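You operate a simulated robot arm through the tools that you are given. There is no shell and no other tool. Be economical: measure what you need, move in short steps, check, and stop when the job is done.

The job below is to be done with a simulated robot arm. You get a single attempt, and the scene is never put back.

JOB
Run the self-test on the dark box, then put it back on mains.
Fine: OUT 1 and OUT 2 off before the knob turns to TEST; hold TEST till OK is green; both on again last.

Only the result counts: the job must be done as asked and must still hold three seconds after the hand-in. Knocking over, shifting, dropping, spilling or breaking anything else fails it.

ROBOT AND FRAMES
A 6-joint arm with a fingered hand on a trunk, on a base that drives. Base frame: it is fixed to the floor where the robot stands at the start and does not move with it; the origin is under the middle of the robot, x ahead of it, y to its left, z up. Units: m, rad, N and s.
With the tool pointing down near the work surface it reaches from about 0.16 to 0.54 m from the robot's upright axis, wherever it stands. Its first joint turns from -2.897 to 2.897 rad. Places, roughly: left outlet switch [0.6, 0, 0.5]; middle outlet switch [0.5, -0.1, 0.5]; right outlet switch [0.4, -0.2, 0.5]; source knob [0.5, -0.2, 0.7]; test key [0.6, 0, 0.6]. Payload 3.1 kg.
The tool frame sits at the grasp point between the pads (the TCP): z along the fingers, y along the line on which they close. The tips reach 0.022 m beyond it. Largest opening 0.132 m; the body of the gripper starts 0.06 m behind the TCP. The gripper is a hand of 4 fingers: y runs from the thumb to the fingers, the wrist lies at [0, 0, -0.218] in the tool frame, and closing takes about 1.5 s.
Orientation is that of the tool frame in the base frame, as [roll, pitch, yaw] about the fixed x, y, z axes, in that order (R = Rz(yaw) Ry(pitch) Rx(roll)). With the fingers straight down and closing along the base's y, the tool's x points along the base's -x, its y along +y and its z along -z.

CONTROLS
- The arm moves only by the tool send_rows. Its argument "commands" is a list of rows, each an object of numbers (a shift or turn left out is 0, a gripper value left out holds the last): "x", "y", "z": the shift along the base's x, y, z in units of 150 mm (1.0 is 150 mm); "ax", "ay", "az": the turn, a rotation vector about the base's x, y, z in units of 45 degrees (1.0 is 45 degrees); "claw": the closure in counts, from 0 (fully open) to 255 (shut). In form: [{"x": .., "y": .., "z": .., "ax": .., "ay": .., "az": .., "claw": ..}, ...]. A call has 1 to 12 rows; each row is the pose to reach, as a shift and turn from the pose commanded when the call began. A call with a number of a shift or a turn outside -1 to 1 is refused whole. A row lasts 0.2 s, in which the tool goes at most 0.05 m and 0.15 rad; a call with a longer step from one row to the next is refused whole, and so is a gripper value outside its range. A pose out of reach is approached as far as the arm can. The call stops where the force on the tool passes 40 N (or 10 N more than at its start, if that is more) or the arm is blocked; 0.2 s more then pass. The fingers move at their own pace (about 0.153 m/s each) and stop on an object; they squeeze with about 22 N. The grip force told is the motor's: it shows also when the fingers shut on nothing. Time passes only in rows, and 0.2 s behind the last, so rows that repeat a pose let the fingers close. It gives the time, the measured TCP pose, the force on the tool (base axes), the opening and the grip force at its end, in the units of the frame above (readings bear some noise), with the torque about the TCP (base axes, N m) and any sound that the robot's microphone picked up.
- Cameras (640 x 400 px; columns grow to the right, rows downward): "scene" is now at [0.0068, 0.1037, 1.3576]; the picture's right is [-0.62, -0.78, 0.00], its down [-0.59, 0.47, -0.65] and it looks along [0.51, -0.41, -0.76] (base axes); focal length 262 px, centre (320, 200). "wrist" rides on the gripper at [0.053, -0.053, -0.084] in the tool frame; the picture's right is [0.71, 0.71, 0.00], its down [-0.53, 0.53, -0.67] and it looks along [-0.47, 0.47, 0.74] (tool axes); focal length 247 px, centre (320, 200). There is no depth. A picture from a camera that has moved, and an enlarged one, comes with that camera's place and axes in the base frame and with its lens. The place of the scene camera against the robot may be out by one fixed shift of up to 0.025 m in any direction.
- capture(camera): a new picture of that camera. It takes no simulated time.
- move_column(by): slides the trunk up (or, below 0, down) by that many m; the arm and the scene camera ride with it, the base frame stays. It gives what a move gives, with no picture.
- steer(legs): drives the robot by 1 to 6 legs, each [ahead, left, turn to the left] in m, m and rad, along the robot's own axes; the way and the turn of a leg run together, so that a leg with both is an arc; at most 1.5 m and 3.142 rad a leg. The arm and the cameras ride along, it lands a little off, and it stops where it bumps. It gives what a move gives.
- preshape(shape): the hand has 4 fingers and takes this shape, open, in about a second: jaw (thumb against the fingers, like two jaws); tri (thumb and two fingers); tip (a fingertip pinch); poke (one finger out to press); point (the index stretched); flat (the hand flat); cup (the hand cupped); fist (a fist). The gripper value then closes the fingers along that shape, each until it touches; the sizes above hold for jaw. It gives what a move gives, with no picture.
- turn_head(pan, tilt): turns the head with the scene camera to pan (to the left, within 2.705 rad either way) and tilt (down, from -0.506 to 1.204), counted from straight ahead of the robot. It gives what a move gives.
- close_up(camera, box): a new picture of the part [left, top, right, bottom] of that camera's present view, enlarged. It takes no simulated time.
- sign_off(): hands the job in; it is judged then, once.

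Go step by step. Nothing tells you exact positions but the pictures and the camera data: compare them with the known pose of the tool, close in by small moves and look again before you grip or let go. The budget is 120 turns and 98 pictures, counting those below and the enlarged ones. Unless the task says otherwise, let go and move clear before handing in, and close with one line.

The tools are called by a JSON object that holds its "op" and its "data". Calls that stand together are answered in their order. send_rows: Moves the arm, as the interface text tells. Its arguments: {"type":"object","properties":{"commands":{"type":"array","items":{"type":"object","properties":{"x":{"type":"number"},"y":{"type":"number"},"z":{"type":"number"},"ax":{"type":"number"},"ay":{"type":"number"},"az":{"type":"number"},"claw":{"type":"number"}}}}},"required":["commands"]} The other tools are called the same way: move_column (by) slides the trunk up or down; preshape (shape) gives the hand a shape; steer (legs) drives the base; turn_head (pan, tilt) turns the head that bears the scene camera; capture (camera) takes a picture; close_up (camera, box) takes an enlarged picture of a part of a camera's view; sign_off () hands the job in.

At the start:

```text
time: 0.0
tool_pos: [0.303, -0.144, 0.8422]
ee_rot: [-3.141, 0.001, 3.141]
ft_force: [-0.3, -0.2, -0.3]
wrist_torque: [-0.01, 0.0, -0.03]
grip_width: 0.1318
grasp_force: 0.0
shape: jaw
trunk travel left (down, up): [-0.025, 0.361]
robot x, y, heading: [-0.0026, 0.0009, 0.005]
head pan, tilt: [-0.672, 0.862]
```

scene: 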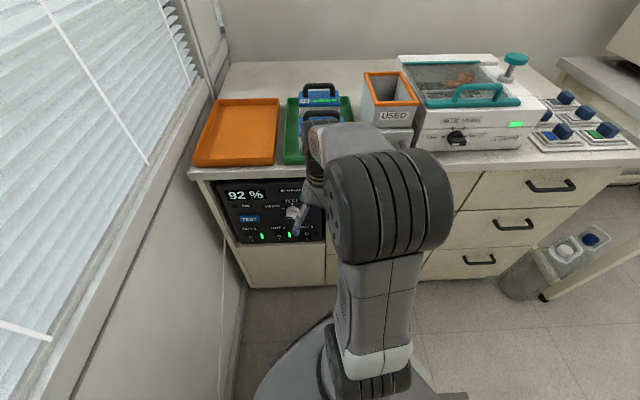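
wrist: 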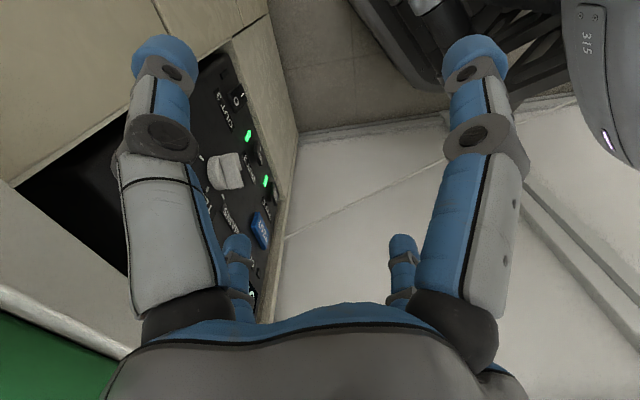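

The dark box is set into the cabinet front: a display reading 92 %, a TEST key, a knob and rocker switches. I'll enlarge both views to read the panel.

{"op": "close_up", "data": {"camera": "scene", "box": [200, 165, 340, 253]}}

{"op": "close_up", "data": {"camera": "wrist", "box": [130, 40, 330, 320]}}

```text
4.55 times, centred on (270, 209) of scene
camera zoom: at [0.0068, 0.1037, 1.3576], right [-0.62, -0.78, 0.0], down [-0.59, 0.47, -0.65], along [0.51, -0.41, -0.76], focal length 1190 px, centre (547, 159)
```

zoom: 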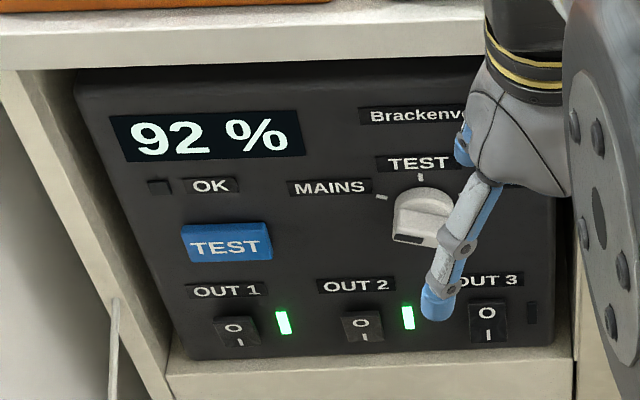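

```text
1.43 times, centred on (230, 180) of wrist
camera zoom: at [0.251, -0.1961, 0.9245], right [-0.71, 0.71, 0.0], down [0.53, 0.53, 0.67], along [0.47, 0.47, -0.74], focal length 353 px, centre (449, 229)
```

zoom: 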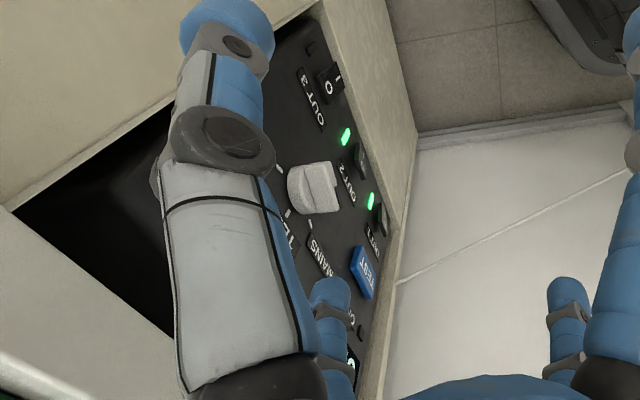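

OUT 1 and OUT 2 are lit and OUT 3 is dark, and the panel faces about (-0.81, 0.58) from the robot. I'll back off about 0.15 m along that normal and turn to face the panel, to make room for a horizontal hand.

{"op": "steer", "data": {"legs": [[-0.12, 0.087, 0], [0, 0, -0.62]]}}

{"op": "turn_head", "data": {"pan": 0.3, "tilt": 0.8}}

{"op": "capture", "data": {"camera": "scene"}}

{"op": "capture", "data": {"camera": "wrist"}}

```text
time: 3.1
tool_pos: [0.0385, -0.2098, 0.8419]
ee_rot: [3.141, 0.0, 2.503]
ft_force: [0.3, 0.2, -0.4]
wrist_torque: [0.01, 0.02, 0.07]
grip_width: 0.1319
grasp_force: 0.2
shape: jaw
trunk travel left (down, up): [-0.025, 0.361]
robot x, y, heading: [-0.1194, 0.0864, -0.64]
head pan, tilt: [-0.672, 0.862]
```

```text
time: 4.3
tool_pos: [0.0386, -0.2099, 0.8416]
ee_rot: [-3.14, 0.0, 2.502]
ft_force: [-0.4, 0.4, -0.3]
wrist_torque: [0.01, 0.02, -0.01]
grip_width: 0.132
grasp_force: 0.2
shape: jaw
trunk travel left (down, up): [-0.025, 0.361]
robot x, y, heading: [-0.1189, 0.0886, -0.637]
head pan, tilt: [0.3, 0.799]
```

```text
93 pictures are left
camera scene: at [0.0014, 0.2191, 1.3626], right [-0.33, -0.94, 0.0], down [-0.68, 0.24, -0.7], along [0.66, -0.23, -0.72], focal length 262 px, centre (320, 200)
```

scene: 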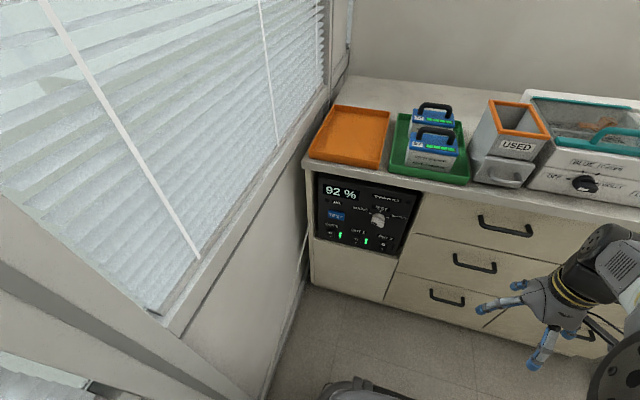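

```text
92 pictures are left
camera wrist: at [-0.0363, -0.2193, 0.9245], right [-0.15, 0.99, 0.0], down [0.74, 0.11, 0.67], along [0.66, 0.1, -0.74], focal length 247 px, centre (320, 200)
```

wrist: 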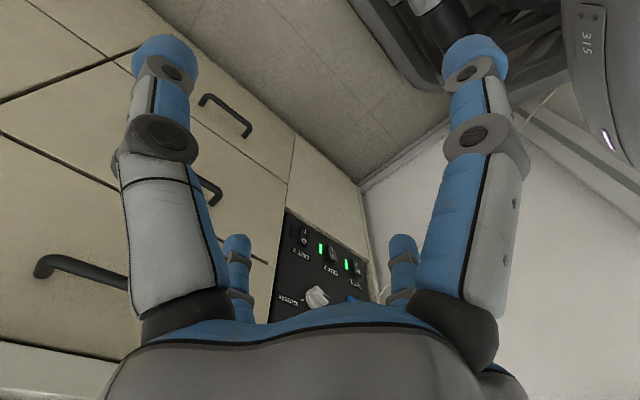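

The panel is now unobstructed; I'll enlarge it to measure.

{"op": "close_up", "data": {"camera": "scene", "box": [305, 160, 433, 260]}}

{"op": "close_up", "data": {"camera": "scene", "box": [345, 190, 415, 250]}}

{"op": "close_up", "data": {"camera": "wrist", "box": [260, 200, 420, 310]}}

```text
4.00 times, centred on (369, 210) of scene
camera zoom: at [0.0014, 0.2191, 1.3626], right [-0.33, -0.94, 0.0], down [-0.68, 0.24, -0.7], along [0.66, -0.23, -0.72], focal length 1047 px, centre (124, 160)
```

zoom: 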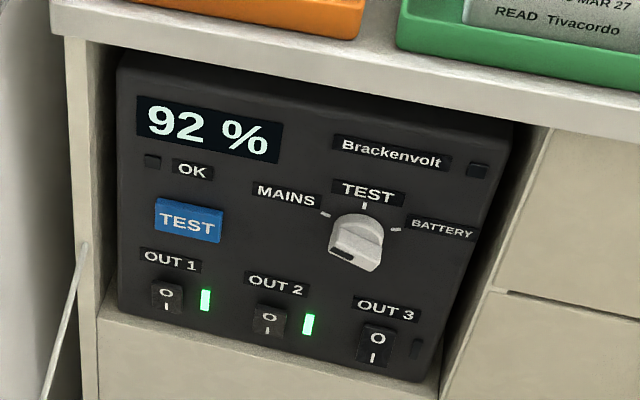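

```text
6.67 times, centred on (380, 220) of scene
camera zoom: at [0.0014, 0.2191, 1.3626], right [-0.33, -0.94, 0.0], down [-0.68, 0.24, -0.7], along [0.66, -0.23, -0.72], focal length 1746 px, centre (-80, 67)
```

zoom: 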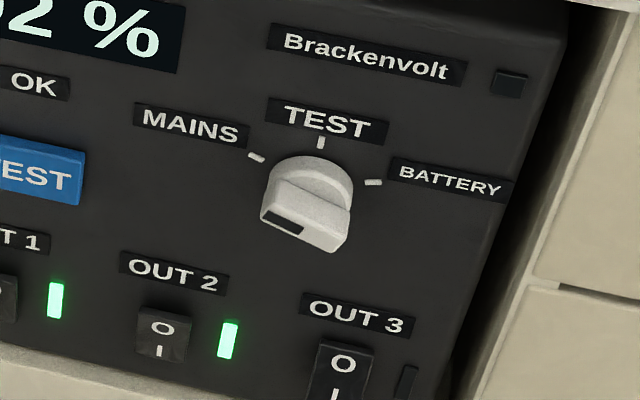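

```text
3.64 times, centred on (340, 255) of wrist
camera zoom: at [-0.0363, -0.2193, 0.9245], right [-0.15, 0.99, 0.0], down [0.74, 0.11, 0.67], along [0.66, 0.1, -0.74], focal length 898 px, centre (247, 0)
```

zoom: 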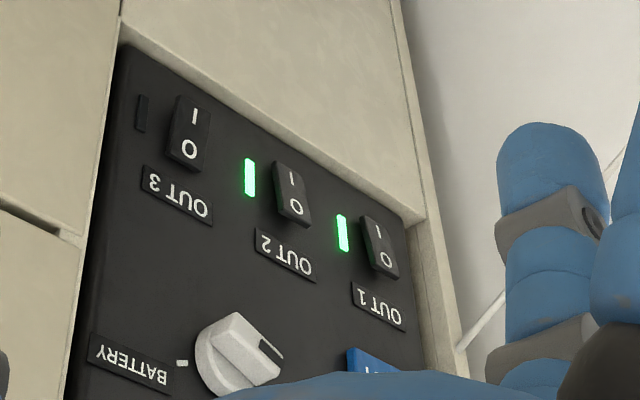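

Triangulating both views puts the switches at about OUT1 (0.567,-0.024,0.525), OUT2 (0.510,-0.106,0.523) and OUT3 (0.449,-0.188,0.524). The panel's inward direction is about (0.811,-0.585). Next I tilt the hand to horizontal while bringing it in front of the panel.

{"op": "send_rows", "data": {"commands": [{"x": 0.155, "y": 0.1, "z": -0.067, "ax": -0.0975, "ay": -0.135}, {"x": 0.311, "y": 0.2, "z": -0.133, "ax": -0.195, "ay": -0.27}, {"x": 0.467, "y": 0.3, "z": -0.2, "ax": -0.2925, "ay": -0.4055}, {"x": 0.622, "y": 0.4, "z": -0.267, "ax": -0.39, "ay": -0.541}, {"x": 0.778, "y": 0.5, "z": -0.333, "ax": -0.4875, "ay": -0.676}, {"x": 0.933, "y": 0.6, "z": -0.4, "ax": -0.585, "ay": -0.811}]}}

{"op": "send_rows", "data": {"commands": [{"x": 0.155, "y": 0.1, "z": -0.1, "ax": -0.0975, "ay": -0.135}, {"x": 0.311, "y": 0.2, "z": -0.2, "ax": -0.195, "ay": -0.27}, {"x": 0.467, "y": 0.3, "z": -0.3, "ax": -0.2925, "ay": -0.4055}, {"x": 0.622, "y": 0.4, "z": -0.4, "ax": -0.39, "ay": -0.541}, {"x": 0.778, "y": 0.5, "z": -0.5, "ax": -0.4875, "ay": -0.676}, {"x": 0.933, "y": 0.6, "z": -0.6, "ax": -0.585, "ay": -0.811}]}}

{"op": "preshape", "data": {"shape": "poke"}}

{"op": "capture", "data": {"camera": "scene"}}

{"op": "capture", "data": {"camera": "wrist"}}

```text
time: 5.8
tool_pos: [0.1636, -0.1326, 0.8196]
ee_rot: [3.132, 0.683, 2.502]
ft_force: [0.9, -0.2, 0.1]
wrist_torque: [-0.02, -0.01, -0.01]
grip_width: 0.1317
grasp_force: 0.1
shape: jaw
out of reach, approached as far as the arm can: row 5, 6
trunk travel left (down, up): [-0.025, 0.361]
robot x, y, heading: [-0.121, 0.0875, -0.642]
head pan, tilt: [0.3, 0.799]
```

```text
time: 7.2
tool_pos: [0.1713, -0.1271, 0.8326]
ee_rot: [3.133, 0.725, 2.498]
ft_force: [0.3, -0.1, 0.4]
wrist_torque: [-0.01, 0.03, 0.0]
grip_width: 0.132
grasp_force: 0.1
shape: jaw
out of reach, approached as far as the arm can: row 1, 2, 3, 4, 5, 6
trunk travel left (down, up): [-0.025, 0.361]
robot x, y, heading: [-0.1219, 0.0847, -0.638]
head pan, tilt: [0.3, 0.799]
```

```text
time: 8.1
tool_pos: [0.172, -0.1271, 0.8318]
ee_rot: [3.131, 0.724, 2.498]
ft_force: [0.2, 0.0, 0.2]
wrist_torque: [0.02, 0.0, 0.0]
grip_width: 0.0
grasp_force: 0.1
shape: poke
trunk travel left (down, up): [-0.025, 0.361]
robot x, y, heading: [-0.1181, 0.0838, -0.636]
head pan, tilt: [0.3, 0.799]
```

```text
88 pictures are left
camera scene: at [0.0015, 0.2192, 1.3626], right [-0.33, -0.94, 0.0], down [-0.68, 0.24, -0.7], along [0.66, -0.23, -0.72], focal length 262 px, centre (320, 200)
```

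scene: 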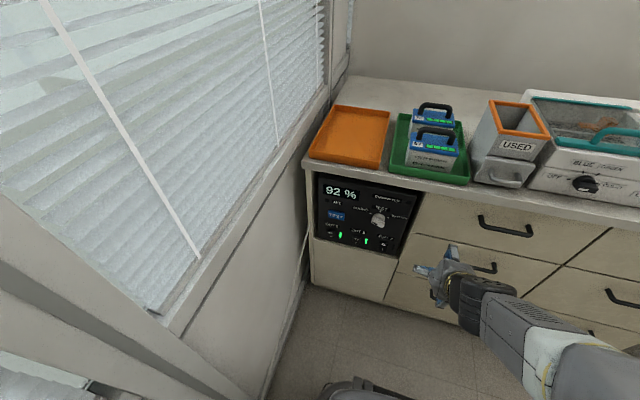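

```text
87 pictures are left
camera wrist: at [0.0643, -0.1123, 0.8596], right [0.0, 0.89, -0.46], down [0.27, 0.45, 0.85], along [0.96, -0.12, -0.24], focal length 247 px, centre (320, 200)
```

wrist: 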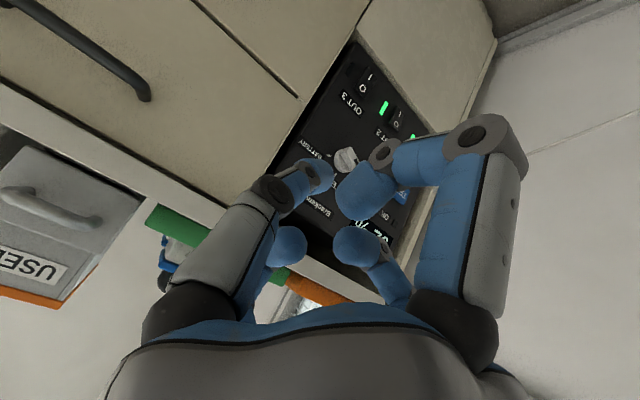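

The arm stopped at about a 45° tilt, so this pose is out of reach so close to the trunk. I'll check what the commanded pose is now with one neutral row.

{"op": "send_rows", "data": {"commands": [{"x": 0}]}}

{"op": "send_rows", "data": {"commands": [{"x": 0.16, "y": -0.12, "z": 0}, {"x": 0.32, "y": -0.23}, {"x": 0.48, "y": -0.35}, {"x": 0.6, "y": -0.43}]}}

```text
time: 8.4
tool_pos: [0.1726, -0.1265, 0.8337]
ee_rot: [3.131, 0.726, 2.5]
ft_force: [0.2, -0.3, 0.6]
wrist_torque: [0.01, -0.02, -0.02]
grip_width: 0.0
grasp_force: 0.0
shape: poke
trunk travel left (down, up): [-0.025, 0.361]
robot x, y, heading: [-0.1201, 0.0869, -0.641]
head pan, tilt: [0.3, 0.799]
```

```text
time: 9.4
tool_pos: [0.262, -0.1931, 0.8344]
ee_rot: [3.131, 0.722, 2.5]
ft_force: [-1.1, 0.6, 0.7]
wrist_torque: [-0.01, 0.03, -0.02]
grip_width: 0.0003
grasp_force: 0.0
shape: poke
trunk travel left (down, up): [-0.025, 0.361]
robot x, y, heading: [-0.118, 0.0864, -0.637]
head pan, tilt: [0.3, 0.799]
```

The commanded pose resets to the reached one, and moving forward works. Now I'll try the remaining tilt here.

{"op": "send_rows", "data": {"commands": [{"ax": -0.0975, "ay": -0.135}, {"ax": -0.195, "ay": -0.27}, {"ax": -0.2925, "ay": -0.4055}, {"ax": -0.39, "ay": -0.541}, {"ax": -0.4875, "ay": -0.676}, {"ax": -0.585, "ay": -0.811}]}}

```text
time: 10.8
tool_pos: [0.2615, -0.1934, 0.8345]
ee_rot: [2.931, 1.507, 2.307]
ft_force: [-0.7, -0.5, -0.5]
wrist_torque: [0.0, 0.03, 0.02]
grip_width: 0.0
grasp_force: 0.0
shape: poke
trunk travel left (down, up): [-0.025, 0.361]
robot x, y, heading: [-0.1214, 0.0893, -0.64]
head pan, tilt: [0.3, 0.799]
```

The hand is now horizontal, facing the panel. I'll move left and down in front of it.

{"op": "send_rows", "data": {"commands": [{"x": 0.0975, "y": 0.135, "z": -0.166}, {"x": 0.195, "y": 0.27, "z": -0.333}, {"x": 0.2925, "y": 0.4055, "z": -0.5}, {"x": 0.39, "y": 0.541, "z": -0.667}, {"x": 0.4875, "y": 0.676, "z": -0.833}, {"x": 0.585, "y": 0.811, "z": -1}]}}

{"op": "capture", "data": {"camera": "wrist"}}

{"op": "close_up", "data": {"camera": "scene", "box": [300, 150, 500, 275]}}

```text
time: 12.2
tool_pos: [0.3501, -0.0724, 0.6868]
ee_rot: [2.939, 1.509, 2.314]
ft_force: [0.3, -0.8, 0.0]
wrist_torque: [0.01, 0.0, 0.02]
grip_width: 0.0
grasp_force: 0.1
shape: poke
trunk travel left (down, up): [-0.025, 0.361]
robot x, y, heading: [-0.1188, 0.0882, -0.634]
head pan, tilt: [0.3, 0.799]
```

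```text
86 pictures are left
camera wrist: at [0.2496, -0.0621, 0.6364], right [0.38, 0.61, -0.7], down [-0.21, 0.79, 0.57], along [0.9, -0.07, 0.43], focal length 247 px, centre (320, 200)
```

wrist: 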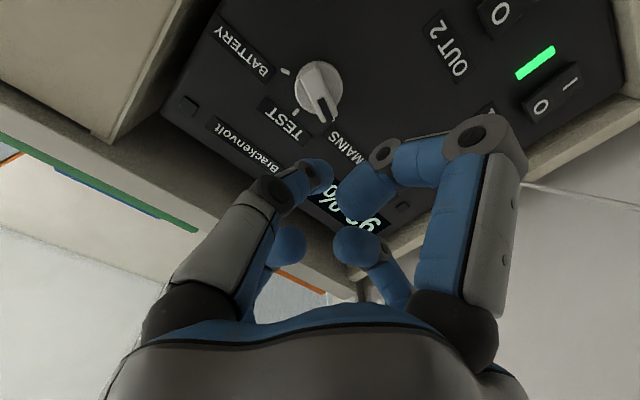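

```text
3.20 times, centred on (400, 212) of scene
camera zoom: at [0.0017, 0.2193, 1.3625], right [-0.33, -0.94, 0.0], down [-0.68, 0.24, -0.7], along [0.66, -0.23, -0.72], focal length 838 px, centre (64, 160)
```

zoom: 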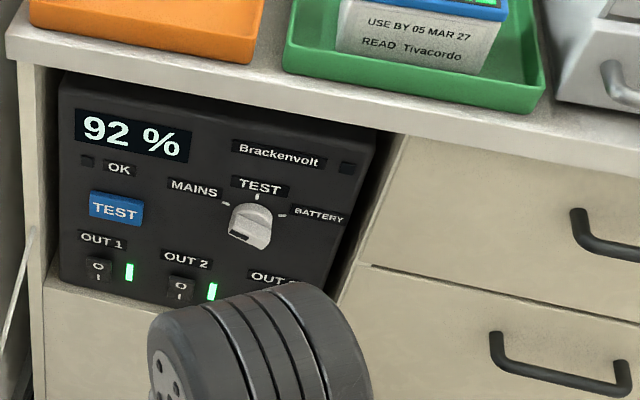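

The poke fingertip looks to be on the tool axis, about 2–4 cm past the TCP. The wrist views put OUT1 at (0.556,-0.027,0.531) and the knob near (0.446,-0.150,0.671). I'll level the hand and move in front of OUT1's upper (O) half.

{"op": "send_rows", "data": {"commands": [{"x": 0.1, "y": 0.13, "z": -0.166, "ax": -0.02, "ay": -0.03}, {"x": 0.25, "y": 0.24, "z": -0.333, "ax": -0.0447, "ay": -0.062}, {"x": 0.42, "y": 0.34, "z": -0.5, "ax": -0.0447, "ay": -0.062}, {"x": 0.6, "y": 0.44, "z": -0.667, "ax": -0.0447, "ay": -0.062}, {"x": 0.78, "y": 0.53, "z": -0.833, "ax": -0.0447, "ay": -0.062}, {"x": 0.937, "y": 0.615, "z": -0.967, "ax": -0.0447, "ay": -0.062}, {"x": 0.937, "y": 0.615, "z": -0.967, "ax": -0.0447, "ay": -0.062}]}}

{"op": "capture", "data": {"camera": "wrist"}}

{"op": "close_up", "data": {"camera": "scene", "box": [290, 170, 450, 270]}}

```text
time: 13.8
tool_pos: [0.4854, 0.0148, 0.5507]
ee_rot: [-2.495, 1.503, -3.124]
ft_force: [-0.2, -0.8, -0.1]
wrist_torque: [0.03, 0.01, 0.01]
grip_width: 0.0002
grasp_force: 0.1
shape: poke
out of reach, approached as far as the arm can: row 6, 7
trunk travel left (down, up): [-0.025, 0.361]
robot x, y, heading: [-0.1207, 0.0869, -0.638]
head pan, tilt: [0.3, 0.799]
stopped in row 7: the arm was blocked; the commanded pose is now the measured one
```

```text
84 pictures are left
camera wrist: at [0.3837, 0.0229, 0.5033], right [0.37, 0.57, -0.73], down [-0.19, 0.82, 0.54], along [0.91, -0.05, 0.41], focal length 247 px, centre (320, 200)
```

wrist: 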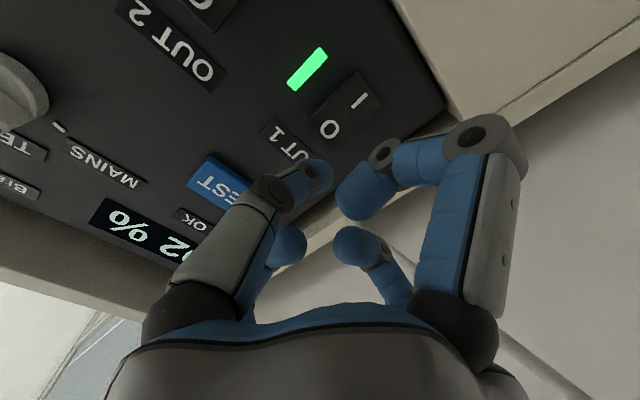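

```text
4.00 times, centred on (370, 220) of scene
camera zoom: at [0.0016, 0.2193, 1.3626], right [-0.33, -0.94, 0.0], down [-0.68, 0.24, -0.7], along [0.66, -0.23, -0.72], focal length 1047 px, centre (120, 120)
```

zoom: 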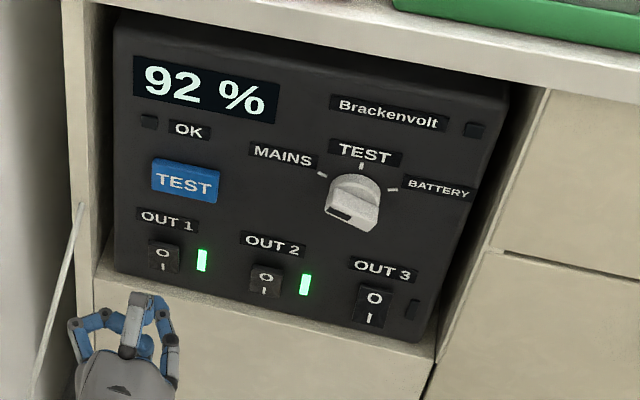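

The arm ran out of reach here, so I'll pull the hand back and bring the base left and slightly ahead. I'll also enlarge the wrist view to locate the poke fingertip.

{"op": "close_up", "data": {"camera": "wrist", "box": [240, 120, 420, 260]}}

{"op": "send_rows", "data": {"commands": [{"x": -0.18, "y": -0.09}, {"x": -0.36, "y": -0.18}, {"x": -0.54, "y": -0.26}, {"x": -0.72, "y": -0.35}, {"x": -0.887, "y": -0.43}]}}

{"op": "steer", "data": {"legs": [[0.05, 0.13, 0.012]]}}

{"op": "capture", "data": {"camera": "scene"}}

{"op": "capture", "data": {"camera": "wrist"}}

```text
2.86 times, centred on (330, 190) of wrist
camera zoom: at [0.3837, 0.0229, 0.5033], right [0.37, 0.57, -0.73], down [-0.19, 0.82, 0.54], along [0.91, -0.05, 0.41], focal length 706 px, centre (291, 229)
```

zoom: 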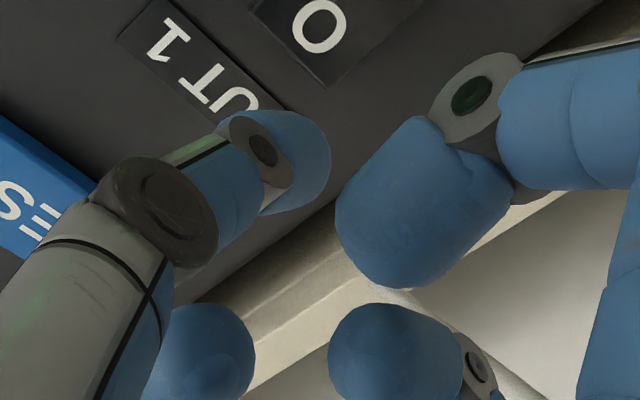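

```text
time: 15.0
tool_pos: [0.3512, -0.0483, 0.5492]
ee_rot: [-2.504, 1.502, -3.135]
ft_force: [0.2, -0.7, 1.1]
wrist_torque: [0.02, 0.01, 0.03]
grip_width: 0.0002
grasp_force: 0.1
shape: poke
trunk travel left (down, up): [-0.025, 0.361]
robot x, y, heading: [-0.1189, 0.0869, -0.641]
head pan, tilt: [0.3, 0.799]
```

```text
time: 16.3
tool_pos: [0.4711, 0.0306, 0.5476]
ee_rot: [-2.494, 1.498, -3.112]
ft_force: [0.3, -0.6, 0.0]
wrist_torque: [-0.01, -0.03, -0.01]
grip_width: 0.0
grasp_force: 0.0
shape: poke
trunk travel left (down, up): [-0.025, 0.361]
robot x, y, heading: [-0.0068, 0.1618, -0.626]
head pan, tilt: [0.3, 0.799]
```

```text
81 pictures are left
camera scene: at [0.1172, 0.2952, 1.3625], right [-0.32, -0.95, 0.0], down [-0.68, 0.23, -0.7], along [0.66, -0.22, -0.72], focal length 262 px, centre (320, 200)
```

scene: 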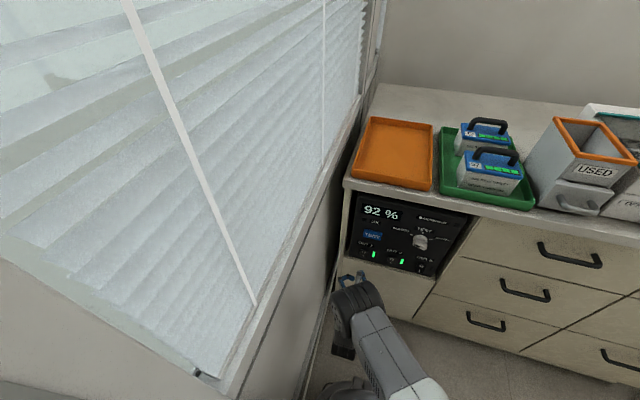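

```text
80 pictures are left
camera wrist: at [0.3684, 0.0372, 0.5015], right [0.36, 0.58, -0.74], down [-0.2, 0.82, 0.54], along [0.91, -0.04, 0.41], focal length 247 px, centre (320, 200)
```

wrist: 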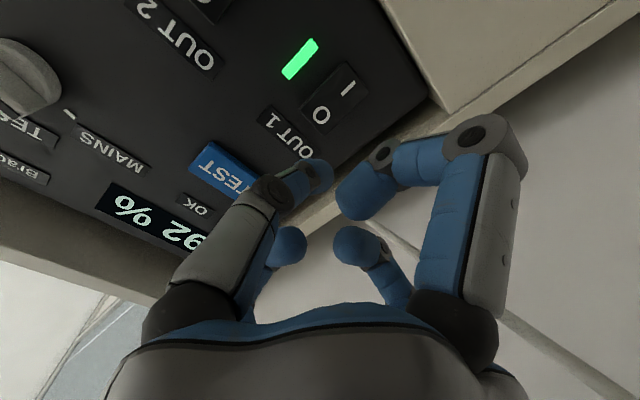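

The base is now well placed and the OUT1 rocker's O mark is at about (0.558,-0.025,0.543). I'll level the hand and advance to roughly 1–2 cm short of it.

{"op": "send_rows", "data": {"commands": [{"ax": 0.001, "ay": -0.046, "x": 0.1, "y": -0.06, "z": -0.02}, {"ax": 0.0021, "ay": -0.0928, "x": 0.2, "y": -0.13, "z": -0.03}, {"ax": 0.0021, "ay": -0.0928, "x": 0.278, "y": -0.184, "z": -0.03}, {"ax": 0.0021, "ay": -0.0928, "x": 0.278, "y": -0.184, "z": -0.03}]}}

{"op": "capture", "data": {"camera": "wrist"}}

{"op": "close_up", "data": {"camera": "scene", "box": [320, 190, 480, 290]}}

```text
time: 17.3
tool_pos: [0.5112, 0.0033, 0.5432]
ee_rot: [0.452, 1.57, -0.166]
ft_force: [0.9, 0.3, 0.3]
wrist_torque: [0.0, 0.01, -0.02]
grip_width: 0.0001
grasp_force: 0.1
shape: poke
trunk travel left (down, up): [-0.025, 0.361]
robot x, y, heading: [-0.0027, 0.1603, -0.627]
head pan, tilt: [0.3, 0.799]
```

```text
79 pictures are left
camera wrist: at [0.4137, 0.0098, 0.4893], right [0.41, 0.58, -0.71], down [-0.24, 0.82, 0.53], along [0.88, -0.04, 0.47], focal length 247 px, centre (320, 200)
```

wrist: 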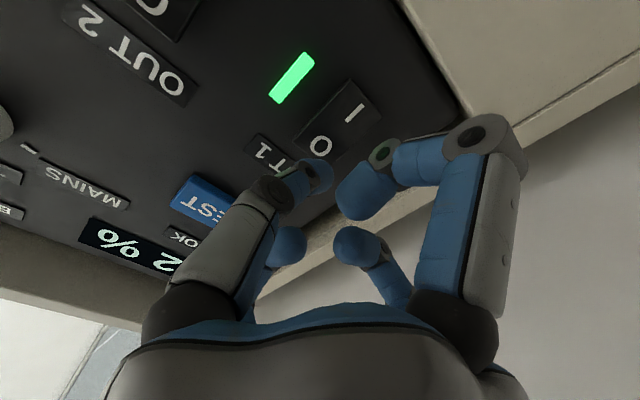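

```text
4.00 times, centred on (400, 240) of scene
camera zoom: at [0.1167, 0.2949, 1.3625], right [-0.32, -0.95, 0.0], down [-0.68, 0.23, -0.7], along [0.66, -0.22, -0.72], focal length 1047 px, centre (0, 40)
```

zoom: 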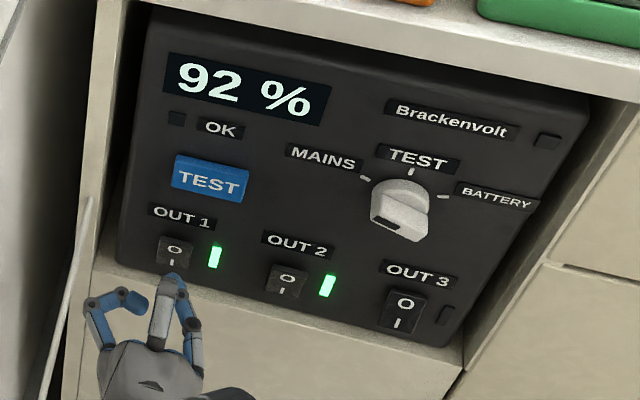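

The tool axis meets the panel right on the O of OUT1. I advance straight in with small steps.

{"op": "send_rows", "data": {"commands": [{"x": 0.054, "y": -0.039}, {"x": 0.081, "y": -0.0585}, {"x": 0.108, "y": -0.078}, {"x": 0.135, "y": -0.0975}, {"x": 0.162, "y": -0.117}]}}

{"op": "close_up", "data": {"camera": "scene", "box": [320, 190, 480, 290]}}

{"op": "capture", "data": {"camera": "wrist"}}

```text
time: 18.5
tool_pos: [0.5348, -0.0147, 0.5447]
ee_rot: [0.201, 1.569, -0.412]
ft_force: [-0.2, 0.6, -0.5]
wrist_torque: [0.01, -0.03, 0.03]
grip_width: 0.0001
grasp_force: 0.1
shape: poke
trunk travel left (down, up): [-0.025, 0.361]
robot x, y, heading: [-0.0054, 0.1636, -0.626]
head pan, tilt: [0.3, 0.799]
```

```text
4.00 times, centred on (400, 240) of scene
camera zoom: at [0.1168, 0.2949, 1.3625], right [-0.32, -0.95, 0.0], down [-0.68, 0.23, -0.7], along [0.66, -0.22, -0.72], focal length 1047 px, centre (0, 40)
```

zoom: 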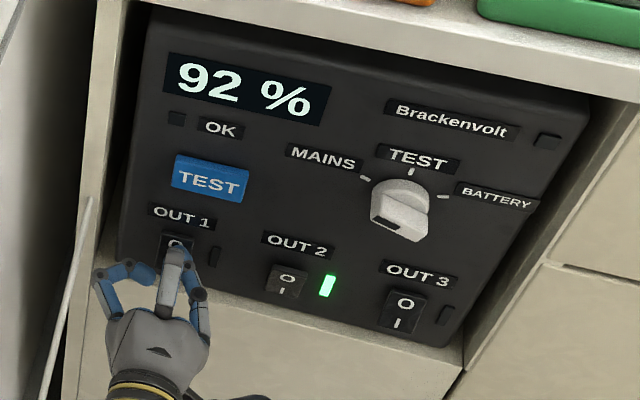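

```text
76 pictures are left
camera wrist: at [0.4373, -0.0076, 0.4904], right [0.41, 0.58, -0.71], down [-0.24, 0.82, 0.53], along [0.88, -0.04, 0.47], focal length 247 px, centre (320, 200)
```

wrist: 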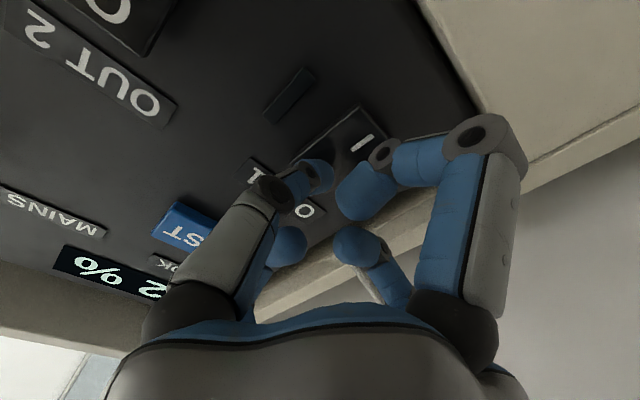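

OUT 1 is off. I retract 3 cm and shift 0.10 m right to OUT 2.

{"op": "send_rows", "data": {"commands": [{"x": -0.08, "y": 0.058}, {"x": -0.162, "y": 0.117}, {"x": -0.26, "y": -0.02}, {"x": -0.36, "y": -0.157}, {"x": -0.46, "y": -0.293}, {"x": -0.556, "y": -0.429}, {"x": -0.556, "y": -0.429}]}}

{"op": "capture", "data": {"camera": "wrist"}}

{"op": "close_up", "data": {"camera": "scene", "box": [320, 190, 480, 290]}}

```text
time: 20.1
tool_pos: [0.4525, -0.08, 0.542]
ee_rot: [0.582, 1.568, -0.036]
ft_force: [0.3, -0.1, -0.7]
wrist_torque: [0.0, 0.02, 0.01]
grip_width: 0.0
grasp_force: 0.1
shape: poke
trunk travel left (down, up): [-0.025, 0.361]
robot x, y, heading: [-0.0033, 0.1634, -0.632]
head pan, tilt: [0.3, 0.799]
```

```text
75 pictures are left
camera wrist: at [0.354, -0.0734, 0.4887], right [0.41, 0.58, -0.71], down [-0.24, 0.82, 0.53], along [0.88, -0.04, 0.47], focal length 247 px, centre (320, 200)
```

wrist: 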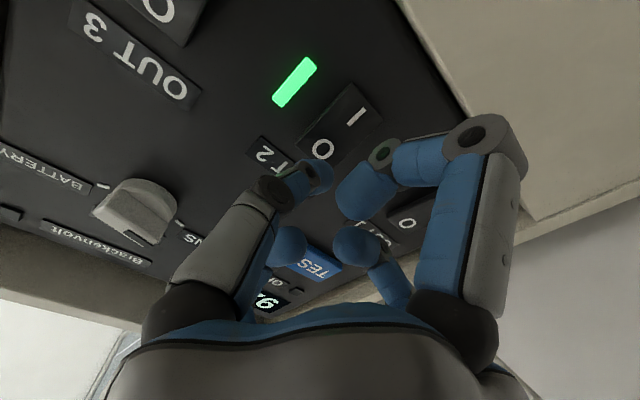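

```text
4.00 times, centred on (400, 240) of scene
camera zoom: at [0.1167, 0.2949, 1.3626], right [-0.32, -0.95, 0.0], down [-0.68, 0.23, -0.7], along [0.66, -0.22, -0.72], focal length 1047 px, centre (0, 40)
```

zoom: 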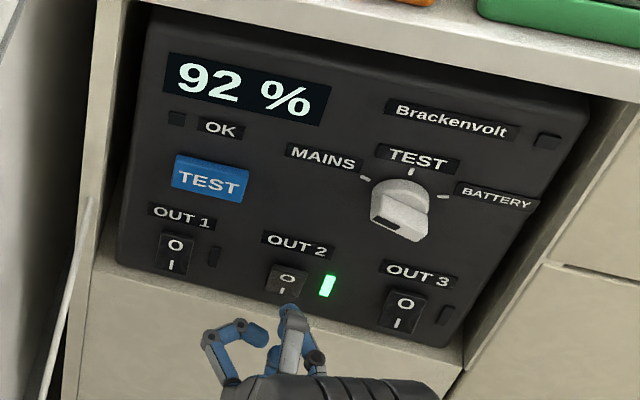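

The same alignment as before, with OUT 2's O on the tool axis; I press in.

{"op": "send_rows", "data": {"commands": [{"x": 0.054, "y": -0.039}, {"x": 0.081, "y": -0.0585}, {"x": 0.108, "y": -0.078}, {"x": 0.135, "y": -0.0975}, {"x": 0.162, "y": -0.117}]}}

{"op": "close_up", "data": {"camera": "scene", "box": [320, 190, 480, 290]}}

```text
time: 21.3
tool_pos: [0.4779, -0.0952, 0.5441]
ee_rot: [0.3, 1.569, -0.319]
ft_force: [-2.9, 0.6, 0.6]
wrist_torque: [-0.01, -0.03, -0.01]
grip_width: 0.0
grasp_force: 0.1
shape: poke
trunk travel left (down, up): [-0.025, 0.361]
robot x, y, heading: [-0.0051, 0.1597, -0.627]
head pan, tilt: [0.3, 0.799]
```

```text
4.00 times, centred on (400, 240) of scene
camera zoom: at [0.1164, 0.295, 1.3626], right [-0.32, -0.95, 0.0], down [-0.68, 0.23, -0.7], along [0.66, -0.22, -0.72], focal length 1047 px, centre (0, 40)
```

zoom: 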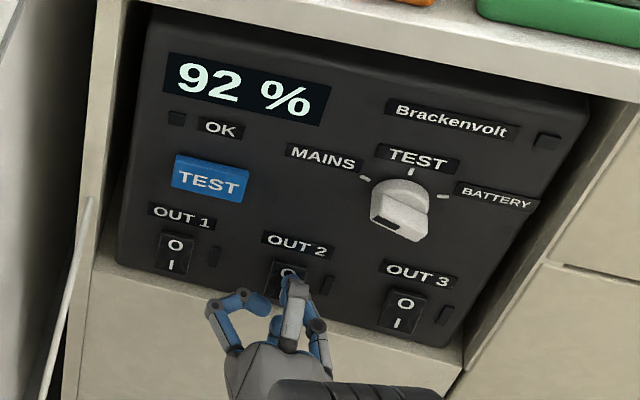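

Both outputs are off. I back away 8 cm and go up in front of the knob, then open the hand to the jaw shape.

{"op": "send_rows", "data": {"commands": [{"x": -0.144, "y": 0.104}, {"x": -0.289, "y": 0.208}, {"x": -0.433, "y": 0.312}, {"x": -0.483, "y": 0.244, "z": 0.17}, {"x": -0.532, "y": 0.176, "z": 0.34}, {"x": -0.581, "y": 0.108, "z": 0.51}, {"x": -0.63, "y": 0.04, "z": 0.68}, {"x": -0.68, "y": -0.028, "z": 0.847}, {"x": -0.68, "y": -0.028, "z": 0.847}]}}

{"op": "preshape", "data": {"shape": "jaw"}}

{"op": "capture", "data": {"camera": "wrist"}}

{"op": "close_up", "data": {"camera": "scene", "box": [320, 170, 480, 270]}}

```text
time: 23.3
tool_pos: [0.3749, -0.0993, 0.6723]
ee_rot: [0.526, 1.569, -0.09]
ft_force: [0.3, 0.4, -0.6]
wrist_torque: [0.0, 0.04, 0.0]
grip_width: 0.0
grasp_force: 0.1
shape: poke
trunk travel left (down, up): [-0.025, 0.361]
robot x, y, heading: [-0.0069, 0.1598, -0.625]
head pan, tilt: [0.3, 0.799]
```

```text
time: 24.2
tool_pos: [0.3752, -0.0997, 0.6718]
ee_rot: [0.482, 1.568, -0.134]
ft_force: [-0.9, 0.0, -0.9]
wrist_torque: [-0.01, 0.0, 0.02]
grip_width: 0.132
grasp_force: 0.0
shape: jaw
trunk travel left (down, up): [-0.025, 0.361]
robot x, y, heading: [-0.0021, 0.1661, -0.63]
head pan, tilt: [0.3, 0.799]
```

```text
72 pictures are left
camera wrist: at [0.2766, -0.0931, 0.6175], right [0.41, 0.58, -0.71], down [-0.24, 0.82, 0.53], along [0.88, -0.04, 0.47], focal length 247 px, centre (320, 200)
```

wrist: 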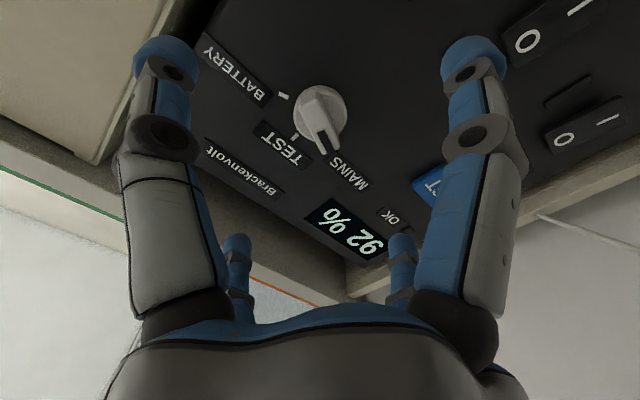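

```text
4.00 times, centred on (400, 220) of scene
camera zoom: at [0.1167, 0.2949, 1.3626], right [-0.32, -0.95, 0.0], down [-0.68, 0.23, -0.7], along [0.66, -0.22, -0.72], focal length 1047 px, centre (0, 120)
```

zoom: 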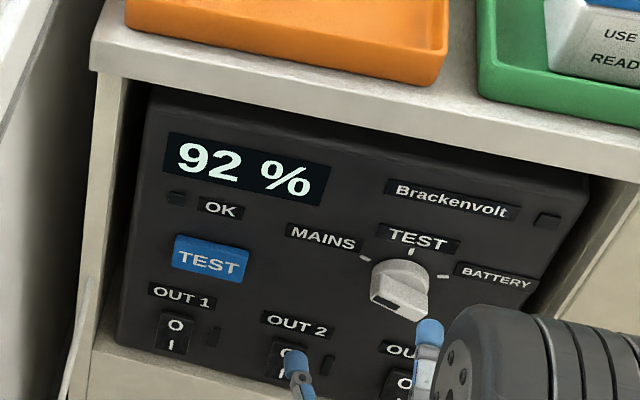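

The hand has four fingers in a cross around the tool axis, so they can close round the knob's bar. I'll enlarge the knob in the wrist view to find its centre and angle.

{"op": "close_up", "data": {"camera": "wrist", "box": [220, 60, 420, 185]}}

```text
3.20 times, centred on (320, 122) of wrist
camera zoom: at [0.2766, -0.0931, 0.6175], right [0.41, 0.58, -0.71], down [-0.24, 0.82, 0.53], along [0.88, -0.04, 0.47], focal length 790 px, centre (320, 448)
```

zoom: 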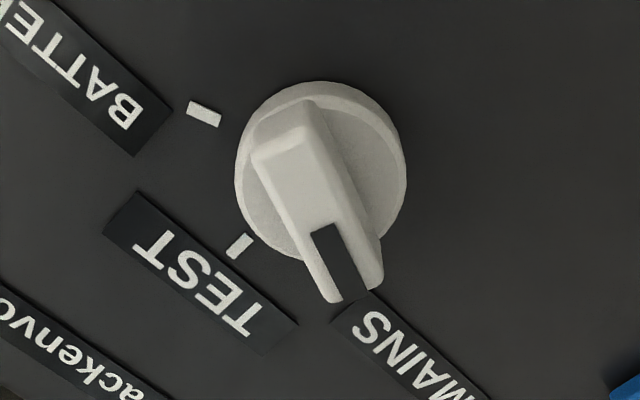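

The knob is centred at about L=-0.144 (about 5 mm left of the tool), z=0.672, with its bar at about -60° from TEST. I'll roll the hand 60° counter-clockwise to match the bar before gripping.

{"op": "send_rows", "data": {"commands": [{"ax": -0.136, "ay": 0.0965, "x": 0.02, "y": 0.027}, {"ax": -0.272, "ay": 0.193, "x": 0.02, "y": 0.027}, {"ax": -0.4075, "ay": 0.2895, "x": 0.02, "y": 0.027}, {"ax": -0.543, "ay": 0.386, "x": 0.02, "y": 0.027}, {"ax": -0.679, "ay": 0.4825, "x": 0.02, "y": 0.027}, {"ax": -0.815, "ay": 0.579, "x": 0.02, "y": 0.027}]}}

{"op": "send_rows", "data": {"commands": [{"ax": -0.136, "ay": 0.0965}, {"ax": -0.272, "ay": 0.193}, {"ax": -0.272, "ay": 0.193}]}}

{"op": "capture", "data": {"camera": "wrist"}}

{"op": "close_up", "data": {"camera": "scene", "box": [320, 170, 480, 270]}}

```text
time: 25.6
tool_pos: [0.3796, -0.0963, 0.6719]
ee_rot: [-1.57, 0.784, -2.186]
ft_force: [-0.2, 0.4, 0.3]
wrist_torque: [-0.02, -0.01, 0.02]
grip_width: 0.1318
grasp_force: 0.1
shape: jaw
trunk travel left (down, up): [-0.025, 0.361]
robot x, y, heading: [-0.004, 0.1595, -0.623]
head pan, tilt: [0.3, 0.799]
```

```text
time: 26.4
tool_pos: [0.378, -0.0969, 0.6709]
ee_rot: [-1.57, 0.524, -2.186]
ft_force: [0.3, -0.7, 0.3]
wrist_torque: [0.01, 0.02, 0.0]
grip_width: 0.1321
grasp_force: 0.0
shape: jaw
trunk travel left (down, up): [-0.025, 0.361]
robot x, y, heading: [-0.0047, 0.1675, -0.624]
head pan, tilt: [0.3, 0.799]
```

```text
69 pictures are left
camera wrist: at [0.2683, -0.1064, 0.6896], right [-0.15, -0.21, -0.97], down [-0.13, 0.97, -0.19], along [0.98, 0.1, -0.17], focal length 247 px, centre (320, 200)
```

wrist: 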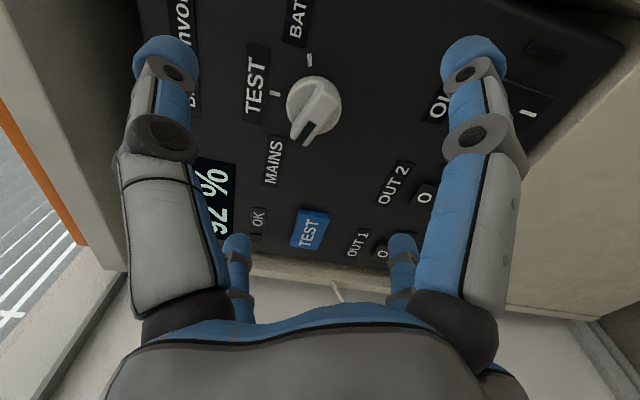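

```text
4.00 times, centred on (400, 220) of scene
camera zoom: at [0.1167, 0.2949, 1.3626], right [-0.32, -0.95, 0.0], down [-0.68, 0.23, -0.7], along [0.66, -0.22, -0.72], focal length 1047 px, centre (0, 120)
```

zoom: 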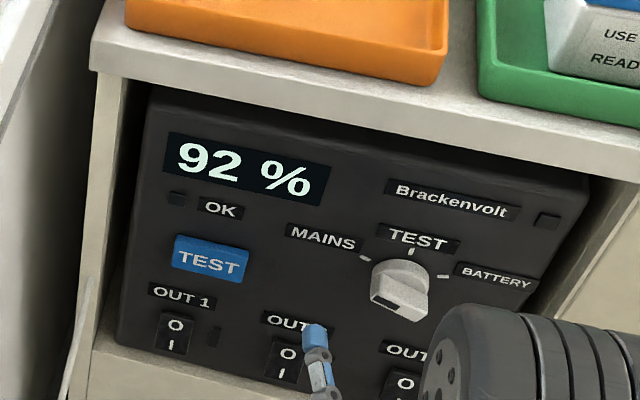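

Now I check bar alignment relative to the hand in an enlarged wrist view.

{"op": "close_up", "data": {"camera": "wrist", "box": [240, 40, 400, 165]}}

```text
3.20 times, centred on (320, 102) of wrist
camera zoom: at [0.2683, -0.1064, 0.6896], right [-0.15, -0.21, -0.97], down [-0.13, 0.97, -0.19], along [0.98, 0.1, -0.17], focal length 790 px, centre (320, 512)
```

zoom: 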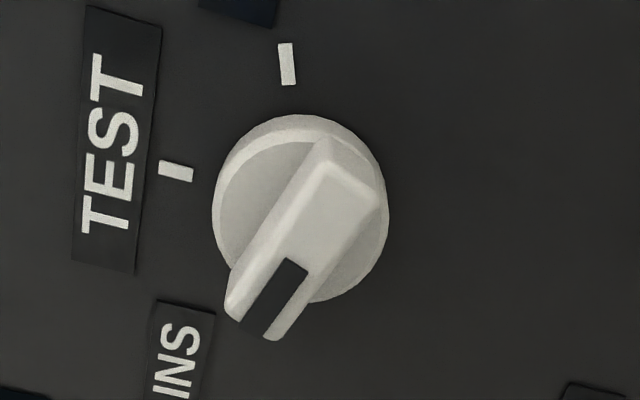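

The bar sits about 10° further round than my 60° guess, so I roll another 10° and advance until the fingertips surround the knob.

{"op": "send_rows", "data": {"commands": [{"ax": -0.09, "ay": 0.064, "x": 0.05, "y": -0.036, "z": 0.013}, {"ax": -0.181, "ay": 0.128, "x": 0.11, "y": -0.078, "z": 0.013}, {"ax": -0.181, "ay": 0.128, "x": 0.18, "y": -0.13, "z": 0.013}, {"ax": -0.181, "ay": 0.128, "x": 0.25, "y": -0.18, "z": 0.013}, {"ax": -0.181, "ay": 0.128, "x": 0.31, "y": -0.224, "z": 0.013}, {"ax": -0.181, "ay": 0.128, "x": 0.36, "y": -0.26, "z": 0.013}, {"ax": -0.181, "ay": 0.128, "x": 0.36, "y": -0.26, "z": 0.013}]}}

{"op": "capture", "data": {"camera": "wrist"}}

{"op": "close_up", "data": {"camera": "scene", "box": [320, 170, 480, 270]}}

```text
time: 28.0
tool_pos: [0.4328, -0.1352, 0.6722]
ee_rot: [-1.571, 0.35, -2.186]
ft_force: [0.0, 0.4, 0.4]
wrist_torque: [0.01, 0.0, -0.02]
grip_width: 0.1321
grasp_force: 0.1
shape: jaw
trunk travel left (down, up): [-0.025, 0.361]
robot x, y, heading: [-0.0059, 0.1646, -0.629]
head pan, tilt: [0.3, 0.799]
```

```text
66 pictures are left
camera wrist: at [0.3256, -0.1416, 0.7033], right [-0.24, -0.34, -0.91], down [-0.16, 0.94, -0.31], along [0.96, 0.07, -0.28], focal length 247 px, centre (320, 200)
```

wrist: 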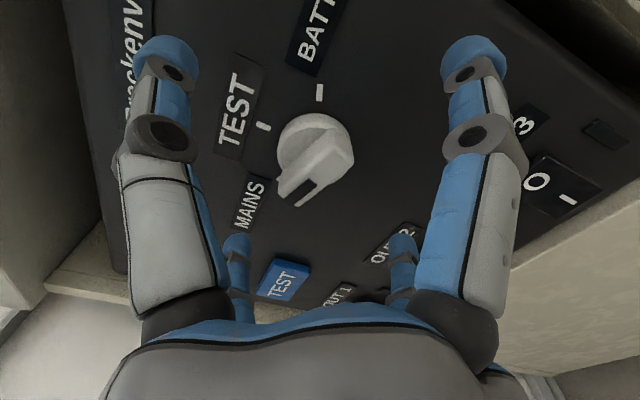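

```text
4.00 times, centred on (400, 220) of scene
camera zoom: at [0.1167, 0.2949, 1.3626], right [-0.32, -0.95, 0.0], down [-0.68, 0.23, -0.7], along [0.66, -0.22, -0.72], focal length 1047 px, centre (0, 120)
```

zoom: 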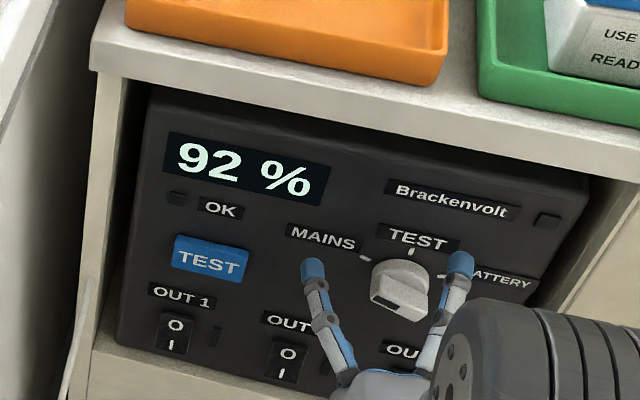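

The fingers straddle the knob nicely. I nudge in a few millimetres and close on the bar.

{"op": "send_rows", "data": {"commands": [{"x": 0.051, "y": -0.021, "z": 0.02, "claw": 0}, {"x": 0.051, "y": -0.021, "z": 0.02, "claw": 120}, {"x": 0.051, "y": -0.021, "z": 0.02, "claw": 200}, {"x": 0.051, "y": -0.021, "z": 0.02, "claw": 255}, {"x": 0.051, "y": -0.021, "z": 0.02, "claw": 255}, {"x": 0.051, "y": -0.021, "z": 0.02, "claw": 255}, {"x": 0.051, "y": -0.021, "z": 0.02, "claw": 255}, {"x": 0.051, "y": -0.021, "z": 0.02, "claw": 255}, {"x": 0.051, "y": -0.021, "z": 0.02, "claw": 255}, {"x": 0.051, "y": -0.021, "z": 0.02, "claw": 255}]}}

{"op": "capture", "data": {"camera": "wrist"}}

{"op": "close_up", "data": {"camera": "scene", "box": [340, 180, 460, 260]}}

```text
time: 30.2
tool_pos: [0.4415, -0.1383, 0.6753]
ee_rot: [-1.572, 0.35, -2.187]
ft_force: [3.8, -5.0, 2.3]
wrist_torque: [-0.06, -0.06, -0.06]
grip_width: 0.0188
grasp_force: 21.3
shape: jaw
trunk travel left (down, up): [-0.025, 0.361]
robot x, y, heading: [-0.0047, 0.1585, -0.627]
head pan, tilt: [0.3, 0.799]
```

```text
64 pictures are left
camera wrist: at [0.333, -0.1448, 0.7065], right [-0.24, -0.34, -0.91], down [-0.16, 0.94, -0.31], along [0.96, 0.07, -0.28], focal length 247 px, centre (320, 200)
```

wrist: 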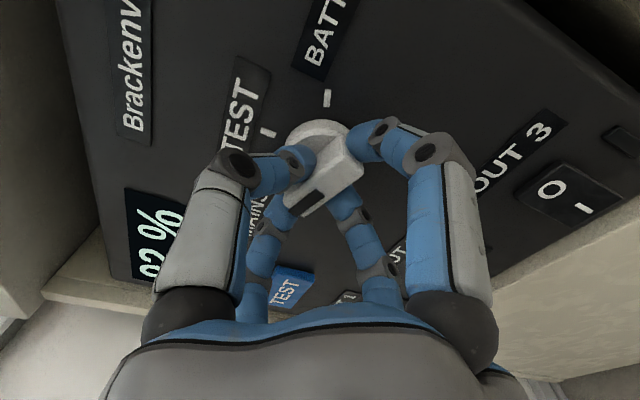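

```text
5.00 times, centred on (400, 220) of scene
camera zoom: at [0.1169, 0.2944, 1.3626], right [-0.32, -0.95, 0.0], down [-0.68, 0.23, -0.7], along [0.66, -0.22, -0.72], focal length 1309 px, centre (-80, 100)
```

zoom: 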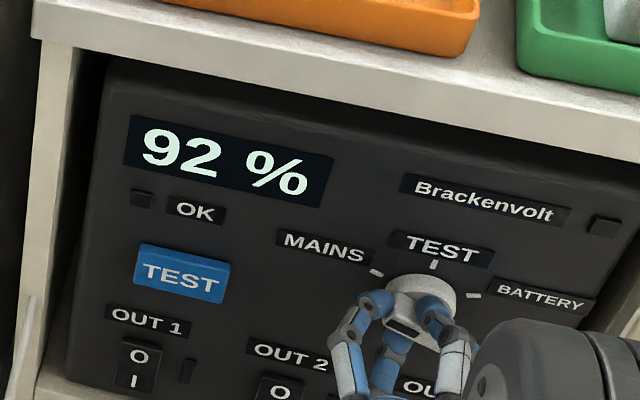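

Gripped at 19 mm. Now I turn the knob clockwise, first 45°.

{"op": "send_rows", "data": {"commands": [{"ax": 0.136, "ay": -0.0962}, {"ax": 0.272, "ay": -0.1923}, {"ax": 0.408, "ay": -0.2885}, {"ax": 0.5445, "ay": -0.3847}, {"ax": 0.68, "ay": -0.481}, {"ax": 0.8167, "ay": -0.577}]}}

{"op": "capture", "data": {"camera": "wrist"}}

{"op": "close_up", "data": {"camera": "scene", "box": [340, 180, 460, 260]}}

```text
time: 31.6
tool_pos: [0.44, -0.1389, 0.6766]
ee_rot: [-1.565, 1.14, -2.183]
ft_force: [4.8, -7.1, 8.2]
wrist_torque: [-0.09, -0.1, -0.06]
grip_width: 0.0187
grasp_force: 22.3
shape: jaw
trunk travel left (down, up): [-0.025, 0.361]
robot x, y, heading: [-0.0056, 0.1624, -0.628]
head pan, tilt: [0.3, 0.799]
```

```text
62 pictures are left
camera wrist: at [0.3313, -0.1469, 0.6495], right [0.2, 0.28, -0.94], down [-0.14, 0.96, 0.26], along [0.97, 0.08, 0.23], focal length 247 px, centre (320, 200)
```

wrist: 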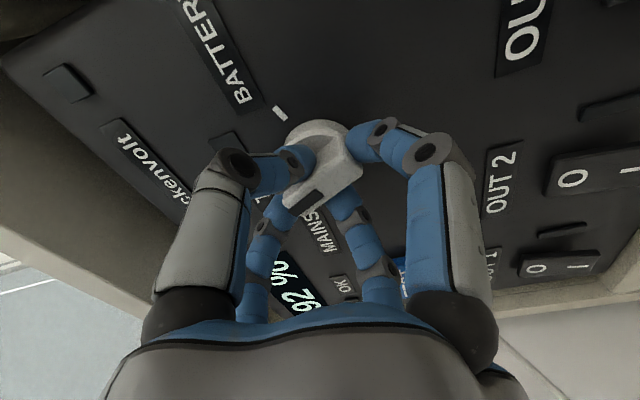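

```text
5.00 times, centred on (400, 220) of scene
camera zoom: at [0.1165, 0.2944, 1.3626], right [-0.32, -0.95, 0.0], down [-0.68, 0.23, -0.7], along [0.66, -0.22, -0.72], focal length 1309 px, centre (-80, 100)
```

zoom: 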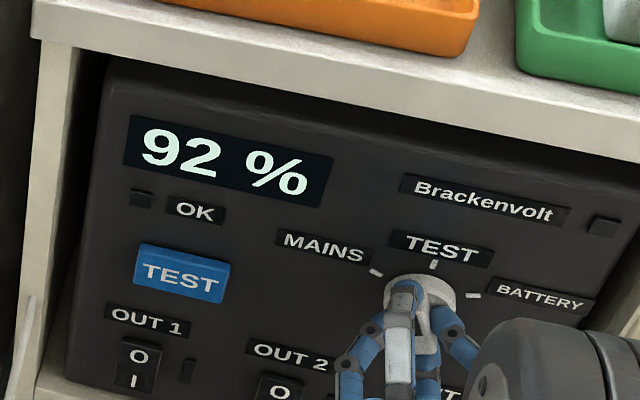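

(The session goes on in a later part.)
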